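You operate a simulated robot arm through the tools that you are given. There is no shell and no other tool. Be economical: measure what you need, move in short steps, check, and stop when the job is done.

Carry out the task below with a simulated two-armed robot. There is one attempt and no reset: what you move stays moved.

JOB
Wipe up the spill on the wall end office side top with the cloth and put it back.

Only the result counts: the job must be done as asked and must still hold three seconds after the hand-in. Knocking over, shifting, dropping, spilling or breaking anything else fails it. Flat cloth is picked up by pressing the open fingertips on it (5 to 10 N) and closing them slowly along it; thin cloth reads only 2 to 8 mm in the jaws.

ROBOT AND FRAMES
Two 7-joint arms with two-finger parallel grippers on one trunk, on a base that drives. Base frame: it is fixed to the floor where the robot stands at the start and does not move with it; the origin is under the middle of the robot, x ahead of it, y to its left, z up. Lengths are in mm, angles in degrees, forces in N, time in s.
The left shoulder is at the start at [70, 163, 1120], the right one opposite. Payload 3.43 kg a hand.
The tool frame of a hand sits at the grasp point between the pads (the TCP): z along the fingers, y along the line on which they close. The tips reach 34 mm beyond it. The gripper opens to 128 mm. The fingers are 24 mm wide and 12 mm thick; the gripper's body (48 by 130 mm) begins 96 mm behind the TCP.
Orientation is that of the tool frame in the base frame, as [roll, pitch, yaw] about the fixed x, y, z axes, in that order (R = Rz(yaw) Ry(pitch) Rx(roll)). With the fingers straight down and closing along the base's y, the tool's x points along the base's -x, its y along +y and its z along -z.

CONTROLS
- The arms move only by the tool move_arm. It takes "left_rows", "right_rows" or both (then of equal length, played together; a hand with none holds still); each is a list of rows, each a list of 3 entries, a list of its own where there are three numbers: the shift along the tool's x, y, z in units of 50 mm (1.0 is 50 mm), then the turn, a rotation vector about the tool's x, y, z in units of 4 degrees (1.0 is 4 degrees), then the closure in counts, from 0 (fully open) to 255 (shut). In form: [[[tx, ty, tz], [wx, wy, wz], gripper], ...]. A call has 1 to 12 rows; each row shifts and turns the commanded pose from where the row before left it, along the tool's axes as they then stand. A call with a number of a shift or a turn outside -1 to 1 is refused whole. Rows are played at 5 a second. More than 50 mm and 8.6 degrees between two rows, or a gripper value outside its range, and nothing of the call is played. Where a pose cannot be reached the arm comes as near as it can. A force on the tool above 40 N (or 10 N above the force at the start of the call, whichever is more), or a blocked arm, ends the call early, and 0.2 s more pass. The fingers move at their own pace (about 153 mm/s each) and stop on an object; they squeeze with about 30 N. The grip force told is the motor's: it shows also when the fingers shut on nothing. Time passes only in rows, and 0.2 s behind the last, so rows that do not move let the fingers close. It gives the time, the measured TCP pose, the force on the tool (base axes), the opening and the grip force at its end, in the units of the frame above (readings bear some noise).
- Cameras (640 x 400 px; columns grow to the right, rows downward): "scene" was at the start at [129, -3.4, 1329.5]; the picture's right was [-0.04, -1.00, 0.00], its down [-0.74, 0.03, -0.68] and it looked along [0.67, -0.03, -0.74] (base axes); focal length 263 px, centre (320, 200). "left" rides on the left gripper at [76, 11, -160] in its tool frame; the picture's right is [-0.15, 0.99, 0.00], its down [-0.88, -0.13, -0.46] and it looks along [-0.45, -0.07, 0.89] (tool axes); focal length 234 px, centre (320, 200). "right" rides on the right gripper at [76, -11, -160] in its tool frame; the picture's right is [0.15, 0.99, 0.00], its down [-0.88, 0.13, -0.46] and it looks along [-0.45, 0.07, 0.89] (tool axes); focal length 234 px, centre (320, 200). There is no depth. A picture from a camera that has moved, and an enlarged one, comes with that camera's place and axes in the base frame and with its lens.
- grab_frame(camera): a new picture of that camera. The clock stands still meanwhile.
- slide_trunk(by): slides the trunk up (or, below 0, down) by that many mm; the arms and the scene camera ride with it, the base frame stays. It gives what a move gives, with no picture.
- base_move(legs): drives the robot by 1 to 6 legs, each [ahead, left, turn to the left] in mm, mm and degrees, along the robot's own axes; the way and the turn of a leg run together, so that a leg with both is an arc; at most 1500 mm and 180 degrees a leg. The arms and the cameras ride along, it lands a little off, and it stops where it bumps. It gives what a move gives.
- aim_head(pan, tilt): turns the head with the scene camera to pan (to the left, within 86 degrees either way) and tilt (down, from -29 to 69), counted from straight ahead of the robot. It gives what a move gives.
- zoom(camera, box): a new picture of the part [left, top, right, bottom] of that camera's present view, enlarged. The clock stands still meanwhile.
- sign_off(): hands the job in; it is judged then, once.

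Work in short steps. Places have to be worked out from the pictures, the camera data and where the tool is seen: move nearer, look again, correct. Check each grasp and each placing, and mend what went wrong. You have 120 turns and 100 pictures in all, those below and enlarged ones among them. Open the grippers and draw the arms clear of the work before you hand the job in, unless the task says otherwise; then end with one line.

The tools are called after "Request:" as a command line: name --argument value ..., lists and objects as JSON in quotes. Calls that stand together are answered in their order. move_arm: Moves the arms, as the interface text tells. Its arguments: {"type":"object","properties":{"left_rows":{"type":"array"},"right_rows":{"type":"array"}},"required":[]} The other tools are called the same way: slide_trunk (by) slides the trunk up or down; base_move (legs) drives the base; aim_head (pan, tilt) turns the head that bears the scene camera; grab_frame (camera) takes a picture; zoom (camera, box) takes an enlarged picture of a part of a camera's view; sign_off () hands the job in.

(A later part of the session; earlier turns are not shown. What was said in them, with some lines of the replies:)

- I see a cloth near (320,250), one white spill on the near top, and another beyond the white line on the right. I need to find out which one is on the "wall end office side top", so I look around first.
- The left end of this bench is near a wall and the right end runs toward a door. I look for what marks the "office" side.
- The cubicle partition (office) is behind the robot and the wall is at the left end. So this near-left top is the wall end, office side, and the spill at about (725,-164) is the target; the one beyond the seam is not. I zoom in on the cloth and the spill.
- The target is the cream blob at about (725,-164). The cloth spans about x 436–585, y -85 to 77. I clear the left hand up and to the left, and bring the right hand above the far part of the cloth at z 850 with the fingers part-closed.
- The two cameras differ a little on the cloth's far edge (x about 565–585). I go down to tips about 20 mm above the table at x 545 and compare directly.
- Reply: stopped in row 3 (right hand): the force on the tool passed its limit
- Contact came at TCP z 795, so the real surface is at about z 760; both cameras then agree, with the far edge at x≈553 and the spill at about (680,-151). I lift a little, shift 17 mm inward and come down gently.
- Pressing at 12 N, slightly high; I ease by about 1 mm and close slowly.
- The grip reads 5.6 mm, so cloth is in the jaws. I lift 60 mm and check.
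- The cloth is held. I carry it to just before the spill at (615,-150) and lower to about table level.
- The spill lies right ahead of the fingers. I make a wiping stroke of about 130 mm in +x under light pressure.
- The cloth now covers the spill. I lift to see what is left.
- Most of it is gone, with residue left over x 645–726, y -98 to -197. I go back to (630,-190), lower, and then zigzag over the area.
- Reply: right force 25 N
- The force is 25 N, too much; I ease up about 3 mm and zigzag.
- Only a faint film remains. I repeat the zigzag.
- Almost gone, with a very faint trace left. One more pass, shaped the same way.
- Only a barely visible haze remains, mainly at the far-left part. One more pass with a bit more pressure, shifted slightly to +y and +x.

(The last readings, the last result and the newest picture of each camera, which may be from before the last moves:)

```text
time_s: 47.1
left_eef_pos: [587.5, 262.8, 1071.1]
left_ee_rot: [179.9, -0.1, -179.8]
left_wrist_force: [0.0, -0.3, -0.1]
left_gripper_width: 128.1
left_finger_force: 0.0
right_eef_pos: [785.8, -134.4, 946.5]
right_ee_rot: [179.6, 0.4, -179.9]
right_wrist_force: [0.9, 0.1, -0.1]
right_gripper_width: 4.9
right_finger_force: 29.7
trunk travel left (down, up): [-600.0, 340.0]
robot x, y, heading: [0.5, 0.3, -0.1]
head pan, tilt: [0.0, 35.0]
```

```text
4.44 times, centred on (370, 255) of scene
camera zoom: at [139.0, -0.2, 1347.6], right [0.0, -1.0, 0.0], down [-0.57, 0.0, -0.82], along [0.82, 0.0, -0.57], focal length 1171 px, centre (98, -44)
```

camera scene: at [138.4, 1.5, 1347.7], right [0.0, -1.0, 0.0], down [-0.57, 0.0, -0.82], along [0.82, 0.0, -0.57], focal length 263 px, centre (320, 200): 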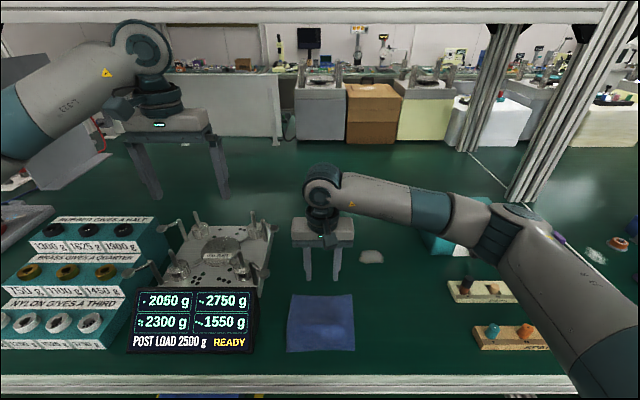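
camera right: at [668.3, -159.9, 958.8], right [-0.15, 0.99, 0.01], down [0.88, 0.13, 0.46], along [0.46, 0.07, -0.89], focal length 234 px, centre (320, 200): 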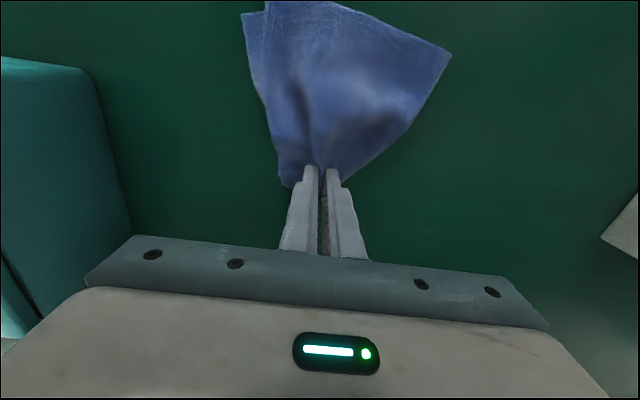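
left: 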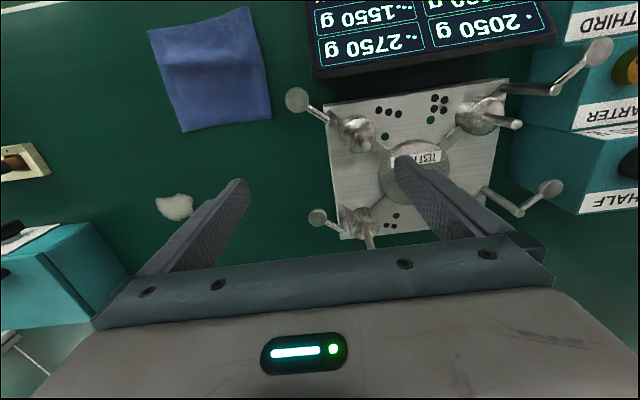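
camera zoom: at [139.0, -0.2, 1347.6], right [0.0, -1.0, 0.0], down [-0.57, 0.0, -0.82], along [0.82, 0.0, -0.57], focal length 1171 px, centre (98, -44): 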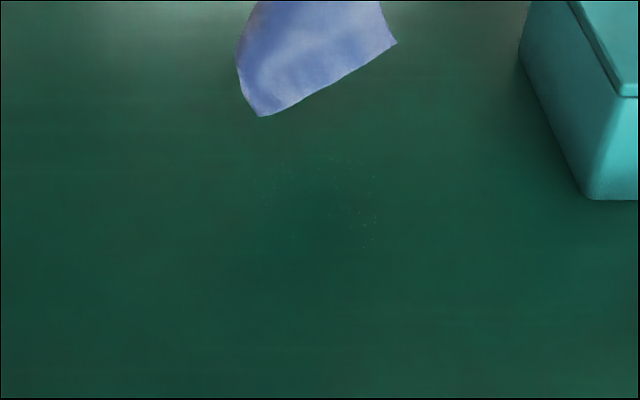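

Just a few specks are left; one last pass covering y -195 to -100.

Request:
move_arm --right_rows '[[[0.48, -0.19, 0.25], [0, 0, 0], 255], [[0.48, -0.19, 0.25], [0, 0, 0], 255], [[0.48, -0.19, 0.25], [0, 0, 0], 255], [[0.48, -0.19, 0.25], [0, 0, 0], 255], [[0.48, -0.19, 0.25], [0, 0, 0], 255], [[0.48, -0.19, 0.25], [0, 0, 0], 255], [[0, 0, 0.8], [0, 0, 0], 255], [[0, 0, 0.4], [0, 0, 0], 255], [[0, 0, 0.24], [0, 0, 0], 255], [[0, 0, 0], [0, 0, 0], 255]]'

Request:
move_arm --right_rows '[[[-0.1, 0.9, 0], [0, 0, 0], 255], [[-0.1, 0.9, 0], [0, 0, 0], 255], [[-0.3, 0.1, 0.02], [0, 0, 0], 255], [[-0.1, -0.9, 0], [0, 0, 0], 255], [[-0.1, -0.9, 0], [0, 0, 0], 255], [[-0.3, 0, 0.02], [0, 0, 0], 255], [[-0.1, 0.9, 0], [0, 0, 0], 255], [[-0.1, 0.9, 0], [0, 0, 0], 255], [[-0.3, 0, 0.02], [0, 0, 0], 255], [[-0.1, -0.9, 0], [0, 0, 0], 255], [[-0.1, -0.9, 0], [0, 0, 0], 255], [[-0.6, 0.4, 0], [0, 0, 0], 255]]'

Request:
move_arm --right_rows '[[[-0.6, 0.4, 0], [0, 0, 0], 255], [[0, 0, -0.6], [0, 0, 0], 255], [[0, 0, -0.8], [0, 0, 0], 255], [[0, 0, -0.8], [0, 0, 0], 255], [[0, 0, -0.8], [0, 0, 0], 255], [[0, 0, 0], [0, 0, 0], 255]]'

Request:
zoom --camera "scene" --box '[310, 210, 430, 300]'

Request:
grab_frame --camera "scene"

```text
time_s: 49.4
left_eef_pos: [584.1, 263.0, 1071.8]
left_ee_rot: [-180.0, 0.0, -179.9]
left_wrist_force: [0.9, -0.7, 0.2]
left_gripper_width: 127.9
left_finger_force: 0.1
right_eef_pos: [643.3, -191.7, 800.1]
right_ee_rot: [179.5, 0.5, -180.0]
right_wrist_force: [0.2, -0.2, 6.8]
right_gripper_width: 4.5
right_finger_force: 30.3
trunk travel left (down, up): [-600.0, 340.0]
robot x, y, heading: [-1.6, 3.2, 0.0]
head pan, tilt: [0.0, 35.0]
```

```text
time_s: 52.0
left_eef_pos: [587.8, 264.9, 1071.0]
left_ee_rot: [-179.9, -0.1, -180.0]
left_wrist_force: [-0.2, 0.2, -0.8]
left_gripper_width: 127.9
left_finger_force: 0.1
right_eef_pos: [756.5, -165.2, 798.9]
right_ee_rot: [179.8, 0.5, 180.0]
right_wrist_force: [-1.6, -2.1, 8.5]
right_gripper_width: 5.0
right_finger_force: 29.6
trunk travel left (down, up): [-600.0, 340.0]
robot x, y, heading: [1.0, 2.3, -0.3]
head pan, tilt: [0.0, 35.0]
```

```text
time_s: 53.4
left_eef_pos: [586.8, 262.9, 1071.6]
left_ee_rot: [179.9, -0.1, -180.0]
left_wrist_force: [-0.2, -0.4, 0.1]
left_gripper_width: 128.3
left_finger_force: 0.0
right_eef_pos: [786.9, -147.3, 949.6]
right_ee_rot: [179.7, 0.5, 179.9]
right_wrist_force: [0.4, 0.4, -0.2]
right_gripper_width: 4.7
right_finger_force: 30.5
trunk travel left (down, up): [-600.0, 340.0]
robot x, y, heading: [2.6, 5.6, 0.4]
head pan, tilt: [0.0, 35.0]
```

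```text
4.44 times, centred on (370, 255) of scene
camera zoom: at [139.0, -0.2, 1347.6], right [0.0, -1.0, 0.0], down [-0.57, 0.0, -0.82], along [0.82, 0.0, -0.57], focal length 1171 px, centre (98, -44)
```

zoom: 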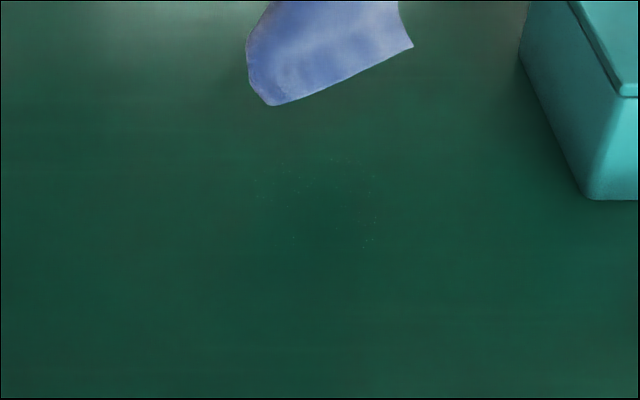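

```text
70 pictures are left
camera scene: at [139.0, -0.2, 1347.6], right [0.0, -1.0, 0.0], down [-0.57, 0.0, -0.82], along [0.82, 0.0, -0.57], focal length 263 px, centre (320, 200)
```

scene: 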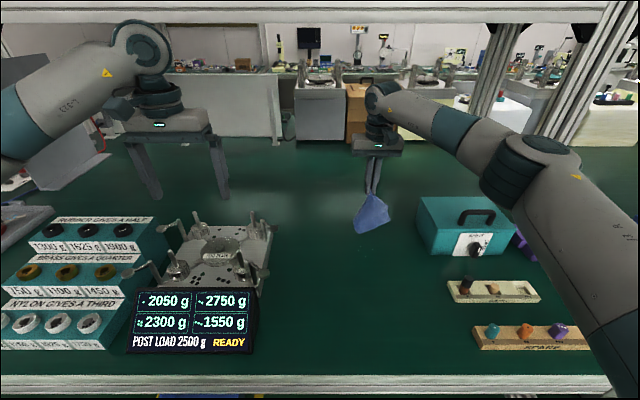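

A few specks remain, apparently at the rim. I make one wider, finer zigzag (y -205 to -85).

Request:
move_arm --right_rows '[[[0.434, -0.166, 0.2], [0, 0, 0], 255], [[0.434, -0.166, 0.2], [0, 0, 0], 255], [[0.434, -0.166, 0.2], [0, 0, 0], 255], [[0.434, -0.166, 0.2], [0, 0, 0], 255], [[0.434, -0.166, 0.2], [0, 0, 0], 255], [[0.434, -0.166, 0.2], [0, 0, 0], 255], [[0.434, -0.166, 0.2], [0, 0, 0], 255], [[0, 0, 0.9], [0, 0, 0], 255], [[0, 0, 0.5], [0, 0, 0], 255], [[0, 0, 0.2], [0, 0, 0], 255], [[0, 0, 0], [0, 0, 0], 255]]'

Request:
move_arm --right_rows '[[[0, 0.8, 0], [0, 0, 0], 255], [[0, 0.8, 0], [0, 0, 0], 255], [[0, 0.8, 0], [0, 0, 0], 255], [[-0.4, 0, 0.01], [0, 0, 0], 255], [[0, -0.8, 0], [0, 0, 0], 255], [[0, -0.8, 0], [0, 0, 0], 255], [[0, -0.8, 0], [0, 0, 0], 255], [[-0.4, 0, 0.01], [0, 0, 0], 255], [[0, 0.8, 0], [0, 0, 0], 255], [[0, 0.8, 0], [0, 0, 0], 255], [[0, 0.8, 0], [0, 0, 0], 255], [[-0.4, 0, 0.01], [0, 0, 0], 255]]'

Request:
move_arm --right_rows '[[[0, -0.8, 0], [0, 0, 0], 255], [[0, -0.8, 0], [0, 0, 0], 255], [[0, -0.8, 0], [0, 0, 0], 255], [[-0.4, 0, 0.01], [0, 0, 0], 255], [[0, 0.8, 0], [0, 0, 0], 255], [[0, 0.8, 0], [0, 0, 0], 255], [[0, 0.8, 0], [0, 0, 0], 255], [[-0.4, 0, 0.01], [0, 0, 0], 255], [[0, -0.8, 0], [0, 0, 0], 255], [[0, -0.8, 0], [0, 0, 0], 255], [[-0.4, 0, 0], [0, 0, 0], 255], [[-0.4, 0, 0], [0, 0, 0], 255]]'

Request:
move_arm --right_rows '[[[0, 0, -0.6], [0, 0, 0], 255], [[0, 0, -0.8], [0, 0, 0], 255], [[0, 0, -0.8], [0, 0, 0], 255], [[0, 0, -0.8], [0, 0, 0], 255], [[0, 0, 0], [0, 0, 0], 255]]'

Request:
zoom --camera "scene" --box '[310, 210, 430, 300]'

```text
time_s: 55.8
left_eef_pos: [584.9, 264.4, 1072.7]
left_ee_rot: [-180.0, 0.0, -180.0]
left_wrist_force: [-0.3, 0.1, 0.3]
left_gripper_width: 128.0
left_finger_force: 0.1
right_eef_pos: [635.8, -203.8, 798.4]
right_ee_rot: [179.6, 0.8, 180.0]
right_wrist_force: [2.9, -1.5, 18.4]
right_gripper_width: 4.5
right_finger_force: 30.0
trunk travel left (down, up): [-600.0, 340.0]
robot x, y, heading: [-2.5, 0.0, 0.1]
head pan, tilt: [0.0, 35.0]
```

```text
time_s: 58.4
left_eef_pos: [584.4, 263.0, 1072.8]
left_ee_rot: [-180.0, 0.2, -179.9]
left_wrist_force: [-0.3, -0.2, -0.5]
left_gripper_width: 128.1
left_finger_force: 0.0
right_eef_pos: [692.4, -82.0, 797.5]
right_ee_rot: [179.5, 0.5, -179.9]
right_wrist_force: [-6.4, 0.7, 16.6]
right_gripper_width: 4.7
right_finger_force: 29.7
trunk travel left (down, up): [-600.0, 340.0]
robot x, y, heading: [1.8, -1.8, -0.0]
head pan, tilt: [0.0, 35.0]
```

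```text
time_s: 60.0
left_eef_pos: [585.1, 261.5, 1071.8]
left_ee_rot: [-180.0, 0.0, 180.0]
left_wrist_force: [0.6, -0.2, -0.2]
left_gripper_width: 128.1
left_finger_force: 0.1
right_eef_pos: [720.5, -80.6, 799.6]
right_ee_rot: [179.4, 0.7, -179.8]
right_wrist_force: [-7.1, -0.2, 20.0]
right_gripper_width: 4.5
right_finger_force: 30.0
trunk travel left (down, up): [-600.0, 340.0]
robot x, y, heading: [0.5, -1.0, -0.0]
head pan, tilt: [0.0, 35.0]
stopped in row 8 (right hand): the force on the tool passed its limit (the readings are from after the stop); the commanded pose is now the measured one
```

```text
time_s: 61.2
left_eef_pos: [586.7, 262.4, 1071.9]
left_ee_rot: [180.0, -0.1, -179.9]
left_wrist_force: [0.0, -0.3, -0.2]
left_gripper_width: 127.9
left_finger_force: 0.1
right_eef_pos: [719.1, -81.7, 945.1]
right_ee_rot: [179.5, 0.3, -179.9]
right_wrist_force: [0.3, 0.4, -0.3]
right_gripper_width: 4.5
right_finger_force: 30.1
trunk travel left (down, up): [-600.0, 340.0]
robot x, y, heading: [0.1, -1.3, -0.2]
head pan, tilt: [0.0, 35.0]
```

```text
4.44 times, centred on (370, 255) of scene
camera zoom: at [138.8, -0.8, 1347.7], right [0.0, -1.0, 0.0], down [-0.57, 0.0, -0.82], along [0.82, 0.0, -0.57], focal length 1171 px, centre (98, -44)
```

zoom: 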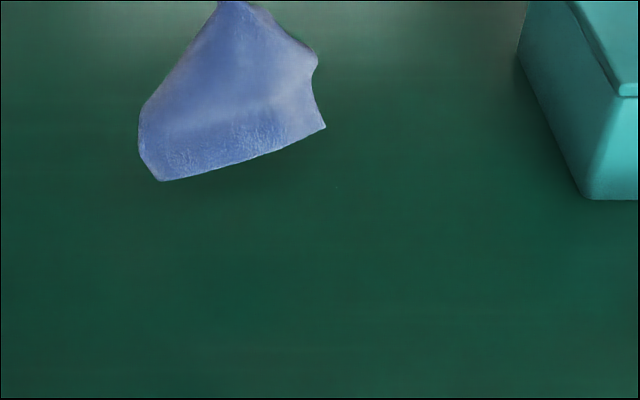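

The table is clean now. I bring the cloth back over its place, to about (420,-6), still hanging, before laying it toward +x.

Request:
move_arm --right_rows '[[[0.7, 0.19, 0], [0, 0, 0], 255], [[0.75, 0.19, 0], [0, 0, 0], 255], [[0.75, 0.19, 0], [0, 0, 0], 255], [[0.75, 0.19, 0], [0, 0, 0], 255], [[0.75, 0.19, 0], [0, 0, 0], 255], [[0.75, 0.19, 0], [0, 0, 0], 255], [[0.75, 0.19, 0], [0, 0, 0], 255], [[0.7, 0.19, 0], [0, 0, 0], 255], [[0, 0, 0], [0, 0, 0], 255], [[0, 0, 0], [0, 0, 0], 255]]'

Request:
grab_frame --camera "scene"

Request:
grab_frame --camera "right"

```text
time_s: 63.4
left_eef_pos: [585.9, 261.9, 1071.6]
left_ee_rot: [-180.0, 0.0, -179.9]
left_wrist_force: [0.4, -0.5, 0.7]
left_gripper_width: 127.9
left_finger_force: 0.1
right_eef_pos: [424.5, -7.7, 941.8]
right_ee_rot: [179.6, 0.5, -180.0]
right_wrist_force: [0.4, -0.1, 0.0]
right_gripper_width: 4.6
right_finger_force: 30.0
trunk travel left (down, up): [-600.0, 340.0]
robot x, y, heading: [-0.6, -1.7, 0.2]
head pan, tilt: [0.0, 35.0]
```

```text
68 pictures are left
camera scene: at [138.0, -0.2, 1347.8], right [0.0, -1.0, 0.0], down [-0.57, 0.0, -0.82], along [0.82, 0.0, -0.57], focal length 263 px, centre (320, 200)
```

scene: 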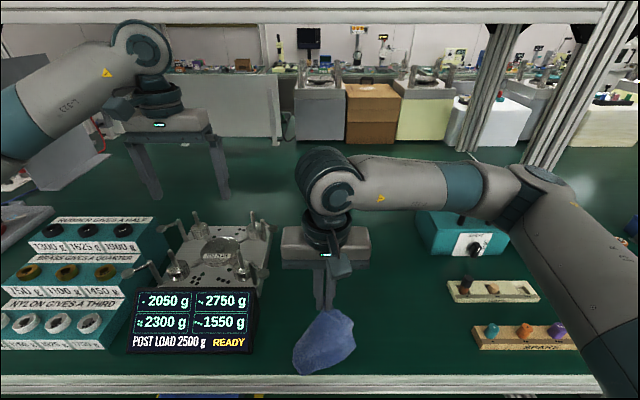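

```text
67 pictures are left
camera right: at [347.5, -19.2, 1100.7], right [-0.15, 0.99, 0.01], down [0.88, 0.13, 0.46], along [0.46, 0.07, -0.89], focal length 234 px, centre (320, 200)
```

right: 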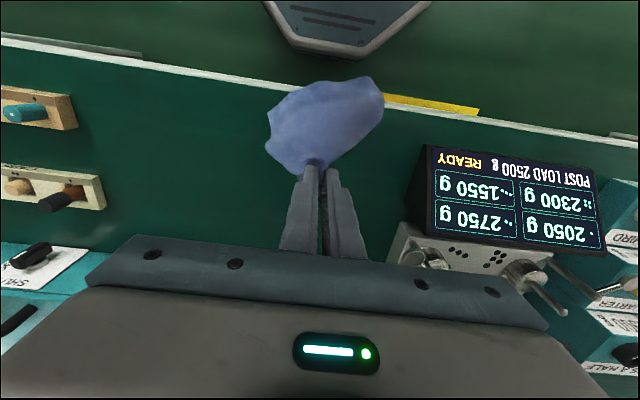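

The cloth hangs over its old place. I lower it until the free edge touches, then arc forward and down to lay it flat, ending at the original grip point (534,-6).

Request:
move_arm --right_rows '[[[0, 0, 0.66], [0, 0, 0], 255], [[0, 0, 0], [0, 0, 0], 255], [[-0.4, 0, 0.1], [0, 0, 0], 255], [[-0.4, 0, 0.1], [0, 0, 0], 255], [[-0.3, 0, 0.2], [0, 0, 0], 255], [[-0.3, 0, 0.2], [0, 0, 0], 255], [[-0.22, 0, 0.3], [0, 0, 0], 255], [[-0.22, 0, 0.3], [0, 0, 0], 255], [[-0.15, 0, 0.3], [0, 0, 0], 255], [[-0.15, 0, 0.3], [0, 0, 0], 255], [[-0.08, 0, 0.3], [0, 0, 0], 255], [[0, 0, 0], [0, 0, 0], 255]]'

Request:
zoom --camera "scene" --box '[240, 210, 420, 380]'

Request:
grab_frame --camera "right"

```text
time_s: 66.0
left_eef_pos: [586.4, 261.3, 1072.4]
left_ee_rot: [-179.9, 0.0, -180.0]
left_wrist_force: [0.0, 1.1, 0.8]
left_gripper_width: 127.8
left_finger_force: 0.0
right_eef_pos: [536.5, -7.9, 805.4]
right_ee_rot: [179.5, 0.4, -180.0]
right_wrist_force: [0.3, 0.3, 0.5]
right_gripper_width: 4.4
right_finger_force: 29.7
trunk travel left (down, up): [-600.0, 340.0]
robot x, y, heading: [-3.5, -3.2, -0.1]
head pan, tilt: [0.0, 35.0]
```

```text
2.35 times, centred on (330, 295) of scene
camera zoom: at [137.9, -0.4, 1347.8], right [0.0, -1.0, 0.0], down [-0.57, 0.0, -0.82], along [0.82, 0.0, -0.57], focal length 620 px, centre (296, -24)
```

zoom: 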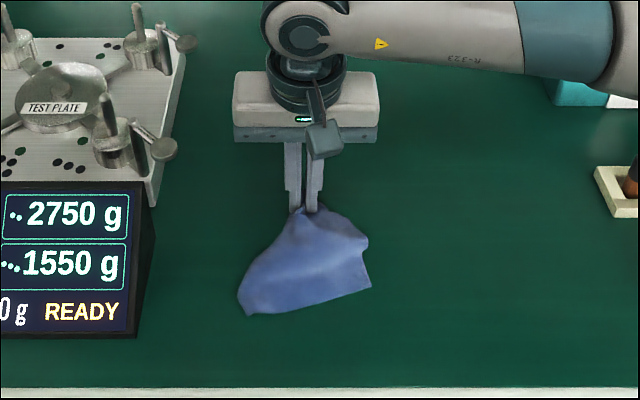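

```text
65 pictures are left
camera right: at [459.6, -19.0, 964.1], right [-0.15, 0.99, 0.01], down [0.88, 0.13, 0.46], along [0.46, 0.07, -0.89], focal length 234 px, centre (320, 200)
```

right: 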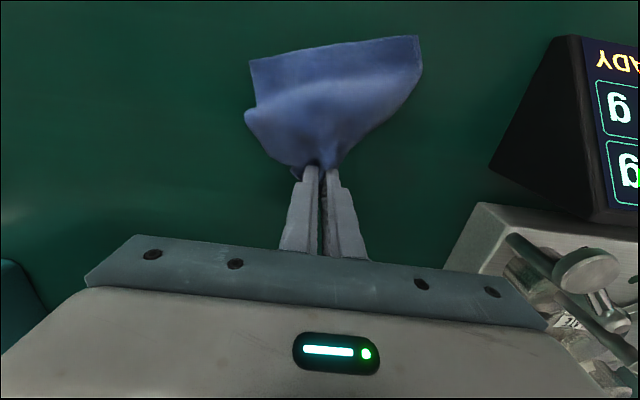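

The cloth is back within about 15 mm of its original place, a bit rumpled. I press down lightly and open the fingers slowly to spread it.

Request:
move_arm --right_rows '[[[0, 0, 0.14], [0, 0, 0], 255], [[0, 0, 0.04], [0, 0, 0], 255], [[0, 0, 0], [0, 0, 0], 255]]'

```text
time_s: 66.8
left_eef_pos: [586.0, 261.4, 1073.1]
left_ee_rot: [179.9, 0.0, -179.9]
left_wrist_force: [0.3, -0.4, -0.4]
left_gripper_width: 127.9
left_finger_force: 0.1
right_eef_pos: [536.9, -7.9, 799.5]
right_ee_rot: [179.5, 0.6, -179.9]
right_wrist_force: [3.4, -1.1, 16.9]
right_gripper_width: 4.8
right_finger_force: 30.3
trunk travel left (down, up): [-600.0, 340.0]
robot x, y, heading: [-2.1, -1.9, -0.2]
head pan, tilt: [0.0, 35.0]
```

Request:
move_arm --right_rows '[[[0, 0, -0.02], [0, 0, 0], 245], [[0, 0, 0], [0, 0, 0], 235], [[0, 0, 0], [0, 0, 0], 225], [[0, 0, 0], [0, 0, 0], 215], [[0, 0, 0], [0, 0, 0], 205], [[0, 0, 0], [0, 0, 0], 195], [[0, 0, 0], [0, 0, 0], 185], [[0, 0, 0], [0, 0, 0], 175], [[0, 0, 0], [0, 0, 0], 165], [[0, 0, 0], [0, 0, 0], 155], [[0, 0, 0], [0, 0, 0], 150]]'

Request:
zoom --camera "scene" --box '[240, 210, 420, 380]'

Request:
grab_frame --camera "right"

```text
time_s: 69.2
left_eef_pos: [586.6, 262.1, 1071.0]
left_ee_rot: [-179.9, 0.0, -180.0]
left_wrist_force: [0.5, -0.3, -0.1]
left_gripper_width: 128.0
left_finger_force: 0.0
right_eef_pos: [535.7, -7.4, 798.9]
right_ee_rot: [179.6, 0.5, -179.9]
right_wrist_force: [0.3, 3.2, 7.4]
right_gripper_width: 50.9
right_finger_force: 0.0
trunk travel left (down, up): [-600.0, 340.0]
robot x, y, heading: [-4.3, -1.2, -0.3]
head pan, tilt: [0.0, 35.0]
```

```text
2.35 times, centred on (330, 295) of scene
camera zoom: at [137.4, -0.1, 1347.9], right [0.0, -1.0, 0.0], down [-0.57, 0.0, -0.82], along [0.82, 0.0, -0.57], focal length 620 px, centre (296, -24)
```

zoom: 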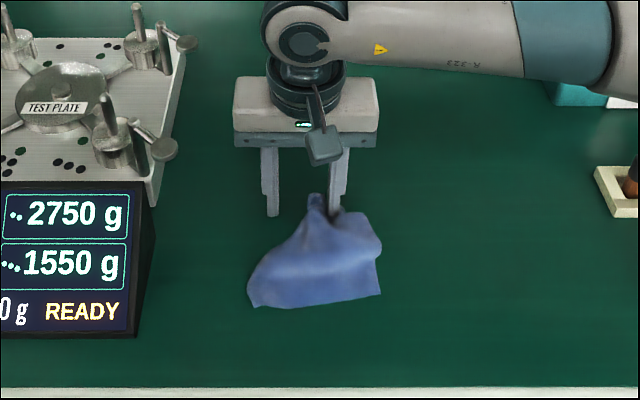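

```text
63 pictures are left
camera right: at [459.4, -18.8, 957.7], right [-0.15, 0.99, 0.01], down [0.88, 0.13, 0.46], along [0.46, 0.07, -0.89], focal length 234 px, centre (320, 200)
```

right: 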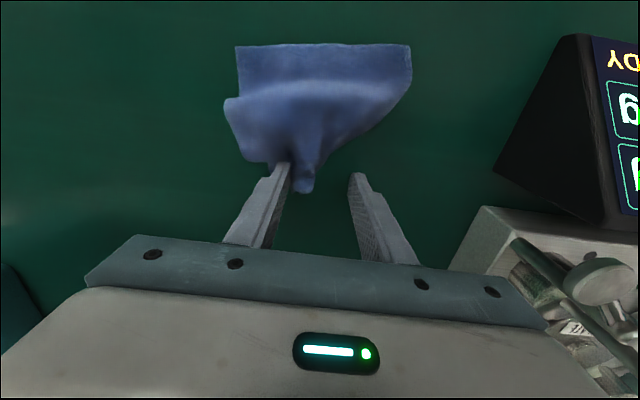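

Released. I lift clear and look at how the cloth lies.

Request:
move_arm --right_rows '[[[0, 0, -0.3], [0, 0, 0], 150], [[0, 0, -0.8], [0, 0, 0], 150], [[-0.7, 0, -0.7], [0, 0, 0], 150], [[-0.7, 0, -0.7], [0, 0, 0], 150], [[-0.7, 0, -0.7], [0, 0, 0], 150], [[0, 0, 0], [0, 0, 0], 150]]'

Request:
zoom --camera "scene" --box '[260, 230, 420, 370]'

Request:
grab_frame --camera "right"

```text
time_s: 70.6
left_eef_pos: [586.6, 262.1, 1072.1]
left_ee_rot: [-180.0, -0.1, -180.0]
left_wrist_force: [-0.4, 0.3, -0.1]
left_gripper_width: 128.2
left_finger_force: 0.1
right_eef_pos: [638.5, -4.4, 960.6]
right_ee_rot: [179.5, 0.4, -179.9]
right_wrist_force: [-0.1, 0.5, -0.1]
right_gripper_width: 52.7
right_finger_force: 0.0
trunk travel left (down, up): [-600.0, 340.0]
robot x, y, heading: [-0.8, 2.8, -0.4]
head pan, tilt: [0.0, 35.0]
```

```text
2.86 times, centred on (340, 300) of scene
camera zoom: at [138.3, -1.1, 1347.8], right [0.0, -1.0, 0.0], down [-0.57, 0.0, -0.82], along [0.82, 0.0, -0.57], focal length 752 px, centre (263, -86)
```

zoom: 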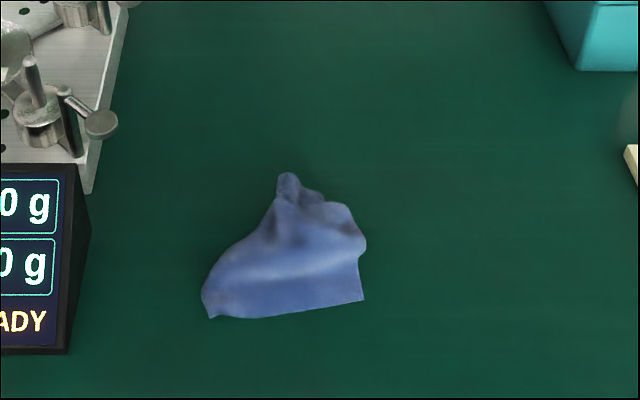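

```text
61 pictures are left
camera right: at [562.7, -16.1, 1118.5], right [-0.15, 0.99, 0.01], down [0.88, 0.13, 0.46], along [0.46, 0.08, -0.89], focal length 234 px, centre (320, 200)
```

right: 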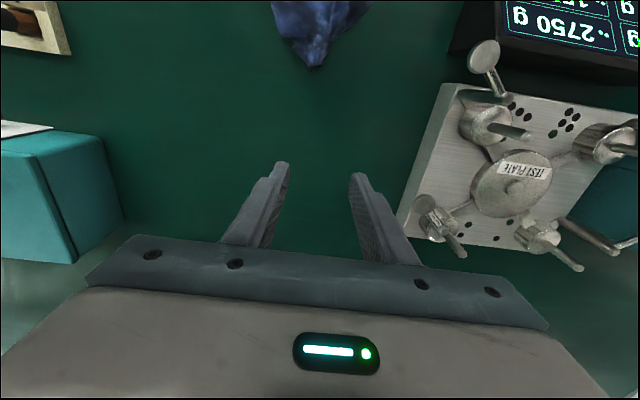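

The cloth lies within its old footprint but is bunched about 20 mm toward -y and short on the near edge. I smooth it: press two spread fingertips on the near strip and pull it back toward the robot.

Request:
move_arm --right_rows '[[[0.63, -0.03, 0.3], [0, 0, 0], 110], [[0.63, -0.03, 0.3], [0, 0, 0], 110], [[0.63, -0.03, 0.4], [0, 0, 0], 110], [[0.63, -0.03, 0.5], [0, 0, 0], 110], [[0.63, -0.03, 0.5], [0, 0, 0], 110], [[0.63, -0.03, 0.5], [0, 0, 0], 110], [[0, 0, 0.3], [0, 0, 0], 110], [[0, 0, 0.2], [0, 0, 0], 110], [[0, 0, 0.14], [0, 0, 0], 110], [[0, 0, 0], [0, 0, 0], 110]]'

Request:
zoom --camera "scene" --box '[260, 230, 420, 370]'

```text
time_s: 72.8
left_eef_pos: [587.9, 262.3, 1071.3]
left_ee_rot: [180.0, -0.1, -180.0]
left_wrist_force: [0.4, 0.1, 0.1]
left_gripper_width: 127.8
left_finger_force: 0.1
right_eef_pos: [451.7, -16.8, 799.1]
right_ee_rot: [179.6, 0.5, -179.9]
right_wrist_force: [0.3, -0.8, 0.6]
right_gripper_width: 72.6
right_finger_force: 0.1
trunk travel left (down, up): [-600.0, 340.0]
robot x, y, heading: [2.9, -0.7, 0.0]
head pan, tilt: [0.0, 35.0]
```

```text
2.86 times, centred on (340, 300) of scene
camera zoom: at [138.0, -0.5, 1347.8], right [0.0, -1.0, 0.0], down [-0.57, 0.0, -0.82], along [0.82, 0.0, -0.57], focal length 752 px, centre (263, -86)
```

zoom: 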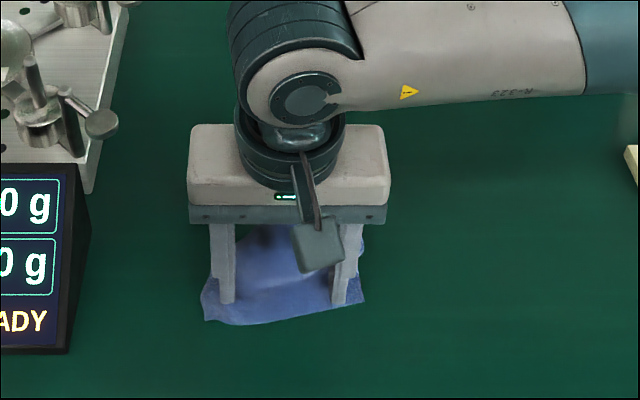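

Tips are on the near strip with little force. I press a bit more, open the fingers slightly to spread it, and drag toward the robot.

Request:
move_arm --right_rows '[[[0, 0, 0.1], [0, 0, 0], 110], [[0, 0, 0.02], [0, 0, 0], 105], [[0.1, 0, 0], [0, 0, 0], 95], [[0.15, 0, 0], [0, 0, 0], 85], [[0.15, 0.05, 0], [0, 0, 0], 75], [[0.15, 0.05, 0], [0, 0, 0], 70], [[0.1, 0.05, 0], [0, 0, 0], 65], [[0, 0, 0], [0, 0, 0], 65]]'

Request:
zoom --camera "scene" --box '[260, 230, 420, 370]'

Request:
grab_frame --camera "right"

```text
time_s: 74.2
left_eef_pos: [585.6, 260.8, 1072.1]
left_ee_rot: [180.0, 0.0, -180.0]
left_wrist_force: [0.2, -0.7, 1.0]
left_gripper_width: 128.0
left_finger_force: 0.0
right_eef_pos: [429.5, -12.2, 797.0]
right_ee_rot: [179.2, 0.9, -179.9]
right_wrist_force: [-2.1, -1.8, 17.4]
right_gripper_width: 91.5
right_finger_force: 0.0
trunk travel left (down, up): [-600.0, 340.0]
robot x, y, heading: [0.7, -1.1, -0.4]
head pan, tilt: [0.0, 35.0]
stopped in row 6 (right hand): the force on the tool passed its limit (the readings are from after the stop); the commanded pose is now the measured one
```

```text
2.86 times, centred on (340, 300) of scene
camera zoom: at [137.3, -0.7, 1347.5], right [0.0, -1.0, 0.0], down [-0.57, 0.0, -0.82], along [0.82, 0.0, -0.57], focal length 752 px, centre (263, -86)
```

zoom: 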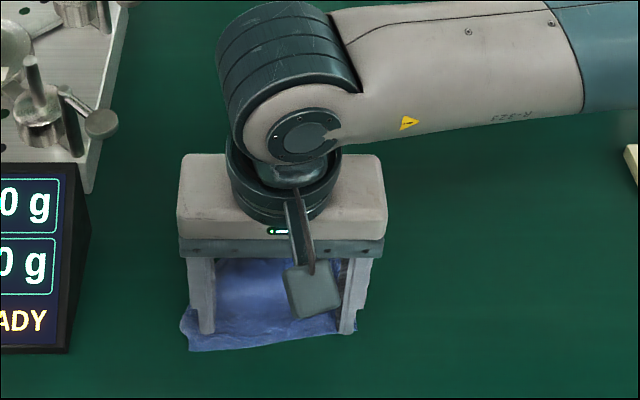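

```text
58 pictures are left
camera right: at [352.4, -23.0, 954.5], right [-0.15, 0.99, 0.01], down [0.87, 0.13, 0.47], along [0.46, 0.08, -0.88], focal length 234 px, centre (320, 200)
```

right: 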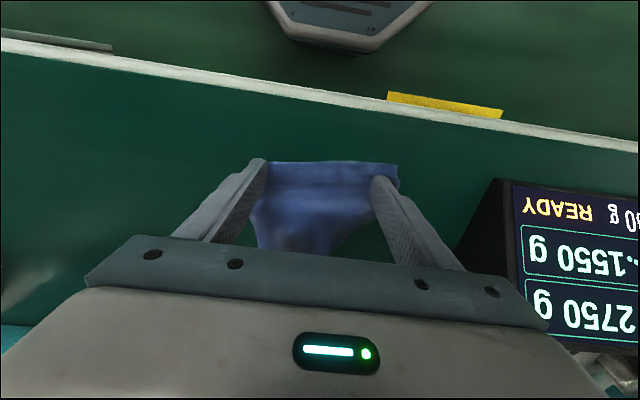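

The near edge is back at its original line. I lift straight up and look again.

Request:
move_arm --right_rows '[[[0, 0, -0.4], [0, 0, 0], 70], [[0, 0, -0.8], [0, 0, 0], 70], [[0, 0, -0.9], [0, 0, 0], 70], [[-0.8, 0, -0.5], [0, 0, 0], 70], [[-0.8, 0, -0.5], [0, 0, 0], 70], [[-0.8, 0, 0], [0, 0, 0], 70], [[-0.8, 0, 0], [0, 0, 0], 70], [[-0.8, 0, 0], [0, 0, 0], 70], [[0, 0, 0], [0, 0, 0], 70]]'

Request:
zoom --camera "scene" --box '[260, 230, 420, 370]'

```text
time_s: 76.2
left_eef_pos: [586.4, 261.1, 1071.4]
left_ee_rot: [180.0, 0.1, -179.9]
left_wrist_force: [-0.1, -0.6, 0.5]
left_gripper_width: 128.1
left_finger_force: 0.1
right_eef_pos: [629.1, -16.5, 951.2]
right_ee_rot: [179.5, 0.7, -179.9]
right_wrist_force: [0.2, -0.1, 0.2]
right_gripper_width: 92.7
right_finger_force: 0.1
trunk travel left (down, up): [-600.0, 340.0]
robot x, y, heading: [-2.6, 0.0, -0.0]
head pan, tilt: [0.0, 35.0]
```

```text
2.86 times, centred on (340, 300) of scene
camera zoom: at [137.9, -0.9, 1347.8], right [0.0, -1.0, 0.0], down [-0.57, 0.0, -0.82], along [0.82, 0.0, -0.57], focal length 752 px, centre (263, -86)
```

zoom: 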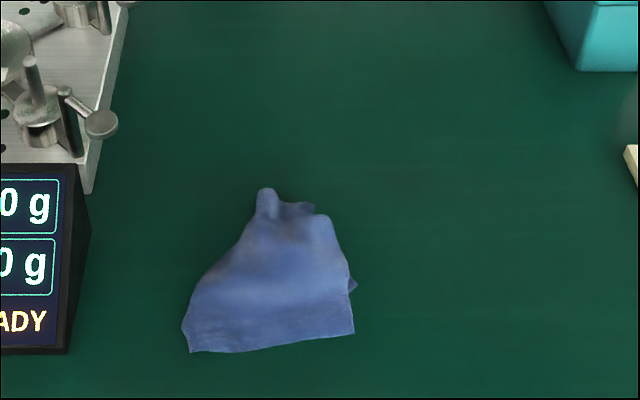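

Now it lies within its original footprint with the near edge matching. I do the same once on the far bunch: press at about (518,-20), spread the fingers and draw slightly to +x.

Request:
move_arm --right_rows '[[[0.56, 0, 0.3], [0, 0, 0], 195], [[0.56, -0.02, 0.5], [0, 0, 0], 195], [[0.56, -0.02, 0.6], [0, 0, 0], 195], [[0.56, -0.02, 0.6], [0, 0, 0], 195], [[0, 0, 0.6], [0, 0, 0], 195], [[0, 0, 0.3], [0, 0, 0], 195], [[0, 0, 0.12], [0, 0, 0], 195], [[0, 0, 0], [0, 0, 0], 195]]'

```text
time_s: 78.0
left_eef_pos: [586.9, 261.5, 1071.2]
left_ee_rot: [-179.9, 0.0, -180.0]
left_wrist_force: [0.5, -0.5, -0.2]
left_gripper_width: 128.1
left_finger_force: 0.0
right_eef_pos: [516.2, -16.4, 800.2]
right_ee_rot: [179.4, 0.8, 180.0]
right_wrist_force: [-0.3, -0.7, 4.6]
right_gripper_width: 30.7
right_finger_force: 0.4
trunk travel left (down, up): [-600.0, 340.0]
robot x, y, heading: [2.0, -2.1, -0.2]
head pan, tilt: [0.0, 35.0]
```

Light contact at 4.6 N. I spread while drawing +x.

Request:
move_arm --right_rows '[[[0, 0, 0.04], [0, 0, 0], 190], [[-0.05, 0, 0], [0, 0, 0], 180], [[-0.05, 0, 0], [0, 0, 0], 170], [[-0.05, 0, 0], [0, 0, 0], 160], [[-0.05, 0, 0], [0, 0, 0], 150], [[-0.05, 0, 0], [0, 0, 0], 140], [[-0.05, 0, 0], [0, 0, 0], 130], [[0, 0, 0], [0, 0, 0], 120], [[0, 0, 0], [0, 0, 0], 110], [[0, 0, -0.3], [0, 0, 0], 110]]'

Request:
move_arm --right_rows '[[[0, 0, -0.8], [0, 0, 0], 110], [[0, 0, -0.9], [0, 0, 0], 110], [[-0.8, 0, -0.5], [0, 0, 0], 70], [[-0.8, 0, -0.5], [0, 0, 0], 70], [[-0.8, 0, 0], [0, 0, 0], 70], [[0, 0, 0], [0, 0, 0], 70]]'

Request:
zoom --camera "scene" --box '[260, 230, 420, 370]'

```text
time_s: 80.2
left_eef_pos: [586.9, 262.4, 1072.0]
left_ee_rot: [180.0, 0.0, 179.9]
left_wrist_force: [-0.3, 0.1, 0.4]
left_gripper_width: 127.9
left_finger_force: 0.1
right_eef_pos: [532.6, -14.8, 812.1]
right_ee_rot: [179.5, 0.5, -180.0]
right_wrist_force: [-0.2, 0.2, 0.0]
right_gripper_width: 72.8
right_finger_force: 0.1
trunk travel left (down, up): [-600.0, 340.0]
robot x, y, heading: [-1.0, -5.0, -0.2]
head pan, tilt: [0.0, 35.0]
```

```text
time_s: 81.6
left_eef_pos: [585.8, 261.6, 1070.8]
left_ee_rot: [-180.0, 0.0, 179.9]
left_wrist_force: [-0.9, 0.1, -0.2]
left_gripper_width: 128.0
left_finger_force: 0.0
right_eef_pos: [651.6, -17.0, 950.2]
right_ee_rot: [179.3, 0.7, -179.9]
right_wrist_force: [-1.0, -0.1, 0.4]
right_gripper_width: 92.7
right_finger_force: 0.2
trunk travel left (down, up): [-600.0, 340.0]
robot x, y, heading: [-0.3, -2.5, -0.2]
head pan, tilt: [0.0, 35.0]
```

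```text
2.86 times, centred on (340, 300) of scene
camera zoom: at [137.6, -0.9, 1347.9], right [0.0, -1.0, 0.0], down [-0.57, 0.0, -0.82], along [0.82, 0.0, -0.57], focal length 752 px, centre (263, -86)
```

zoom: 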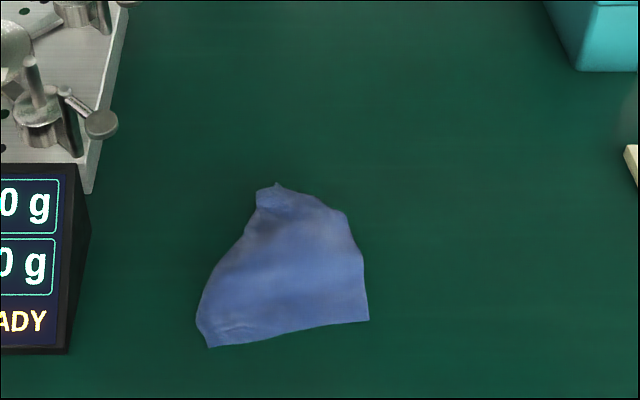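

The cloth is now fairly flat and in place, within about 20 mm. I withdraw the right arm to near its starting pose and do a final check.

Request:
move_arm --right_rows '[[[0, 0, -0.5], [0, 0, 0], 0], [[0.43, -0.52, -0.22], [0, 0, 0], 0], [[0.43, -0.52, -0.22], [0, 0, 0], 0], [[0.43, -0.52, -0.22], [0, 0, 0], 0], [[0.43, -0.52, -0.22], [0, 0, 0], 0], [[0.43, -0.52, -0.22], [0, 0, 0], 0], [[0.43, -0.52, -0.22], [0, 0, 0], 0], [[0.43, -0.52, -0.22], [0, 0, 0], 0], [[0.43, -0.52, -0.22], [0, 0, 0], 0], [[0.43, -0.52, -0.22], [0, 0, 0], 0], [[0, 0, 0], [0, 0, 0], 0]]'

Request:
grab_frame --camera "scene"

Request:
zoom --camera "scene" --box '[310, 210, 430, 300]'

Request:
grab_frame --camera "right"

```text
time_s: 84.0
left_eef_pos: [587.0, 262.5, 1070.4]
left_ee_rot: [-180.0, 0.0, -180.0]
left_wrist_force: [0.6, 0.0, 0.6]
left_gripper_width: 128.3
left_finger_force: 0.1
right_eef_pos: [457.3, -250.9, 1067.8]
right_ee_rot: [179.5, 0.7, -179.9]
right_wrist_force: [0.8, 0.8, -0.2]
right_gripper_width: 127.9
right_finger_force: 0.0
trunk travel left (down, up): [-600.0, 340.0]
robot x, y, heading: [-3.1, -0.3, 0.2]
head pan, tilt: [0.0, 35.0]
```

```text
55 pictures are left
camera scene: at [139.2, 0.2, 1347.6], right [0.0, -1.0, 0.0], down [-0.57, 0.0, -0.82], along [0.82, 0.0, -0.57], focal length 263 px, centre (320, 200)
```

scene: 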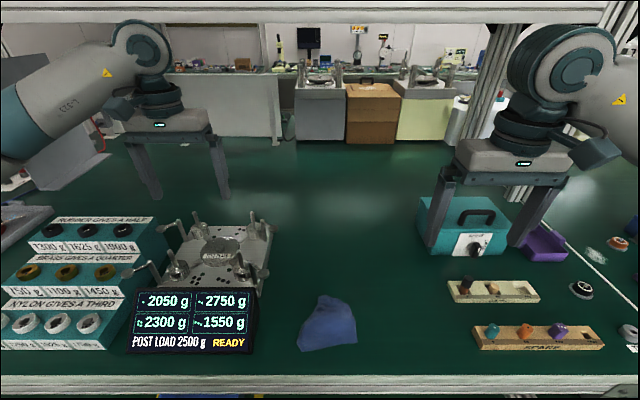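

```text
4.44 times, centred on (370, 255) of scene
camera zoom: at [139.2, 0.2, 1347.6], right [0.0, -1.0, 0.0], down [-0.57, 0.0, -0.82], along [0.82, 0.0, -0.57], focal length 1171 px, centre (98, -44)
```

zoom: 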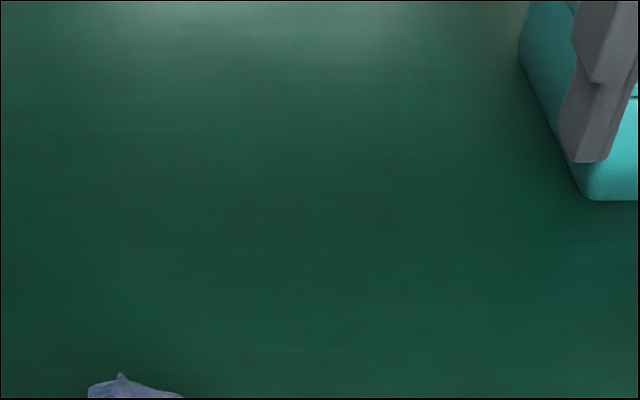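

```text
53 pictures are left
camera right: at [380.7, -262.2, 1226.7], right [-0.15, 0.99, 0.01], down [0.88, 0.13, 0.47], along [0.46, 0.08, -0.88], focal length 234 px, centre (320, 200)
```

right: 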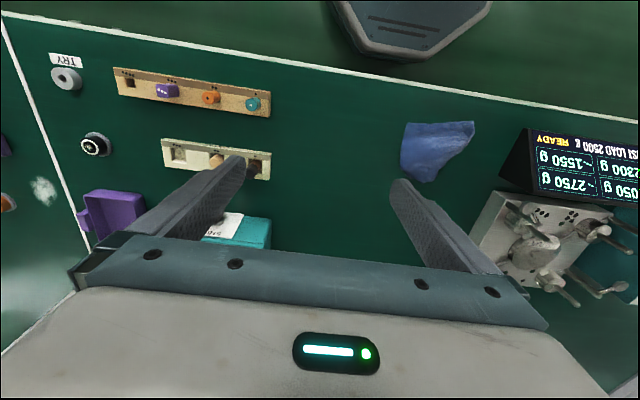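

The spill is gone, the cloth is back in its place, nothing else has moved, and both hands are open and clear. I hand in.

Request:
sign_off

```text
The job is handed in.
```

I wiped the spill off the wall-end, office-side top and handed the job in. The cloth is back in its original spot, about 20 mm off and slightly rumpled, and nothing else on the bench looks disturbed.
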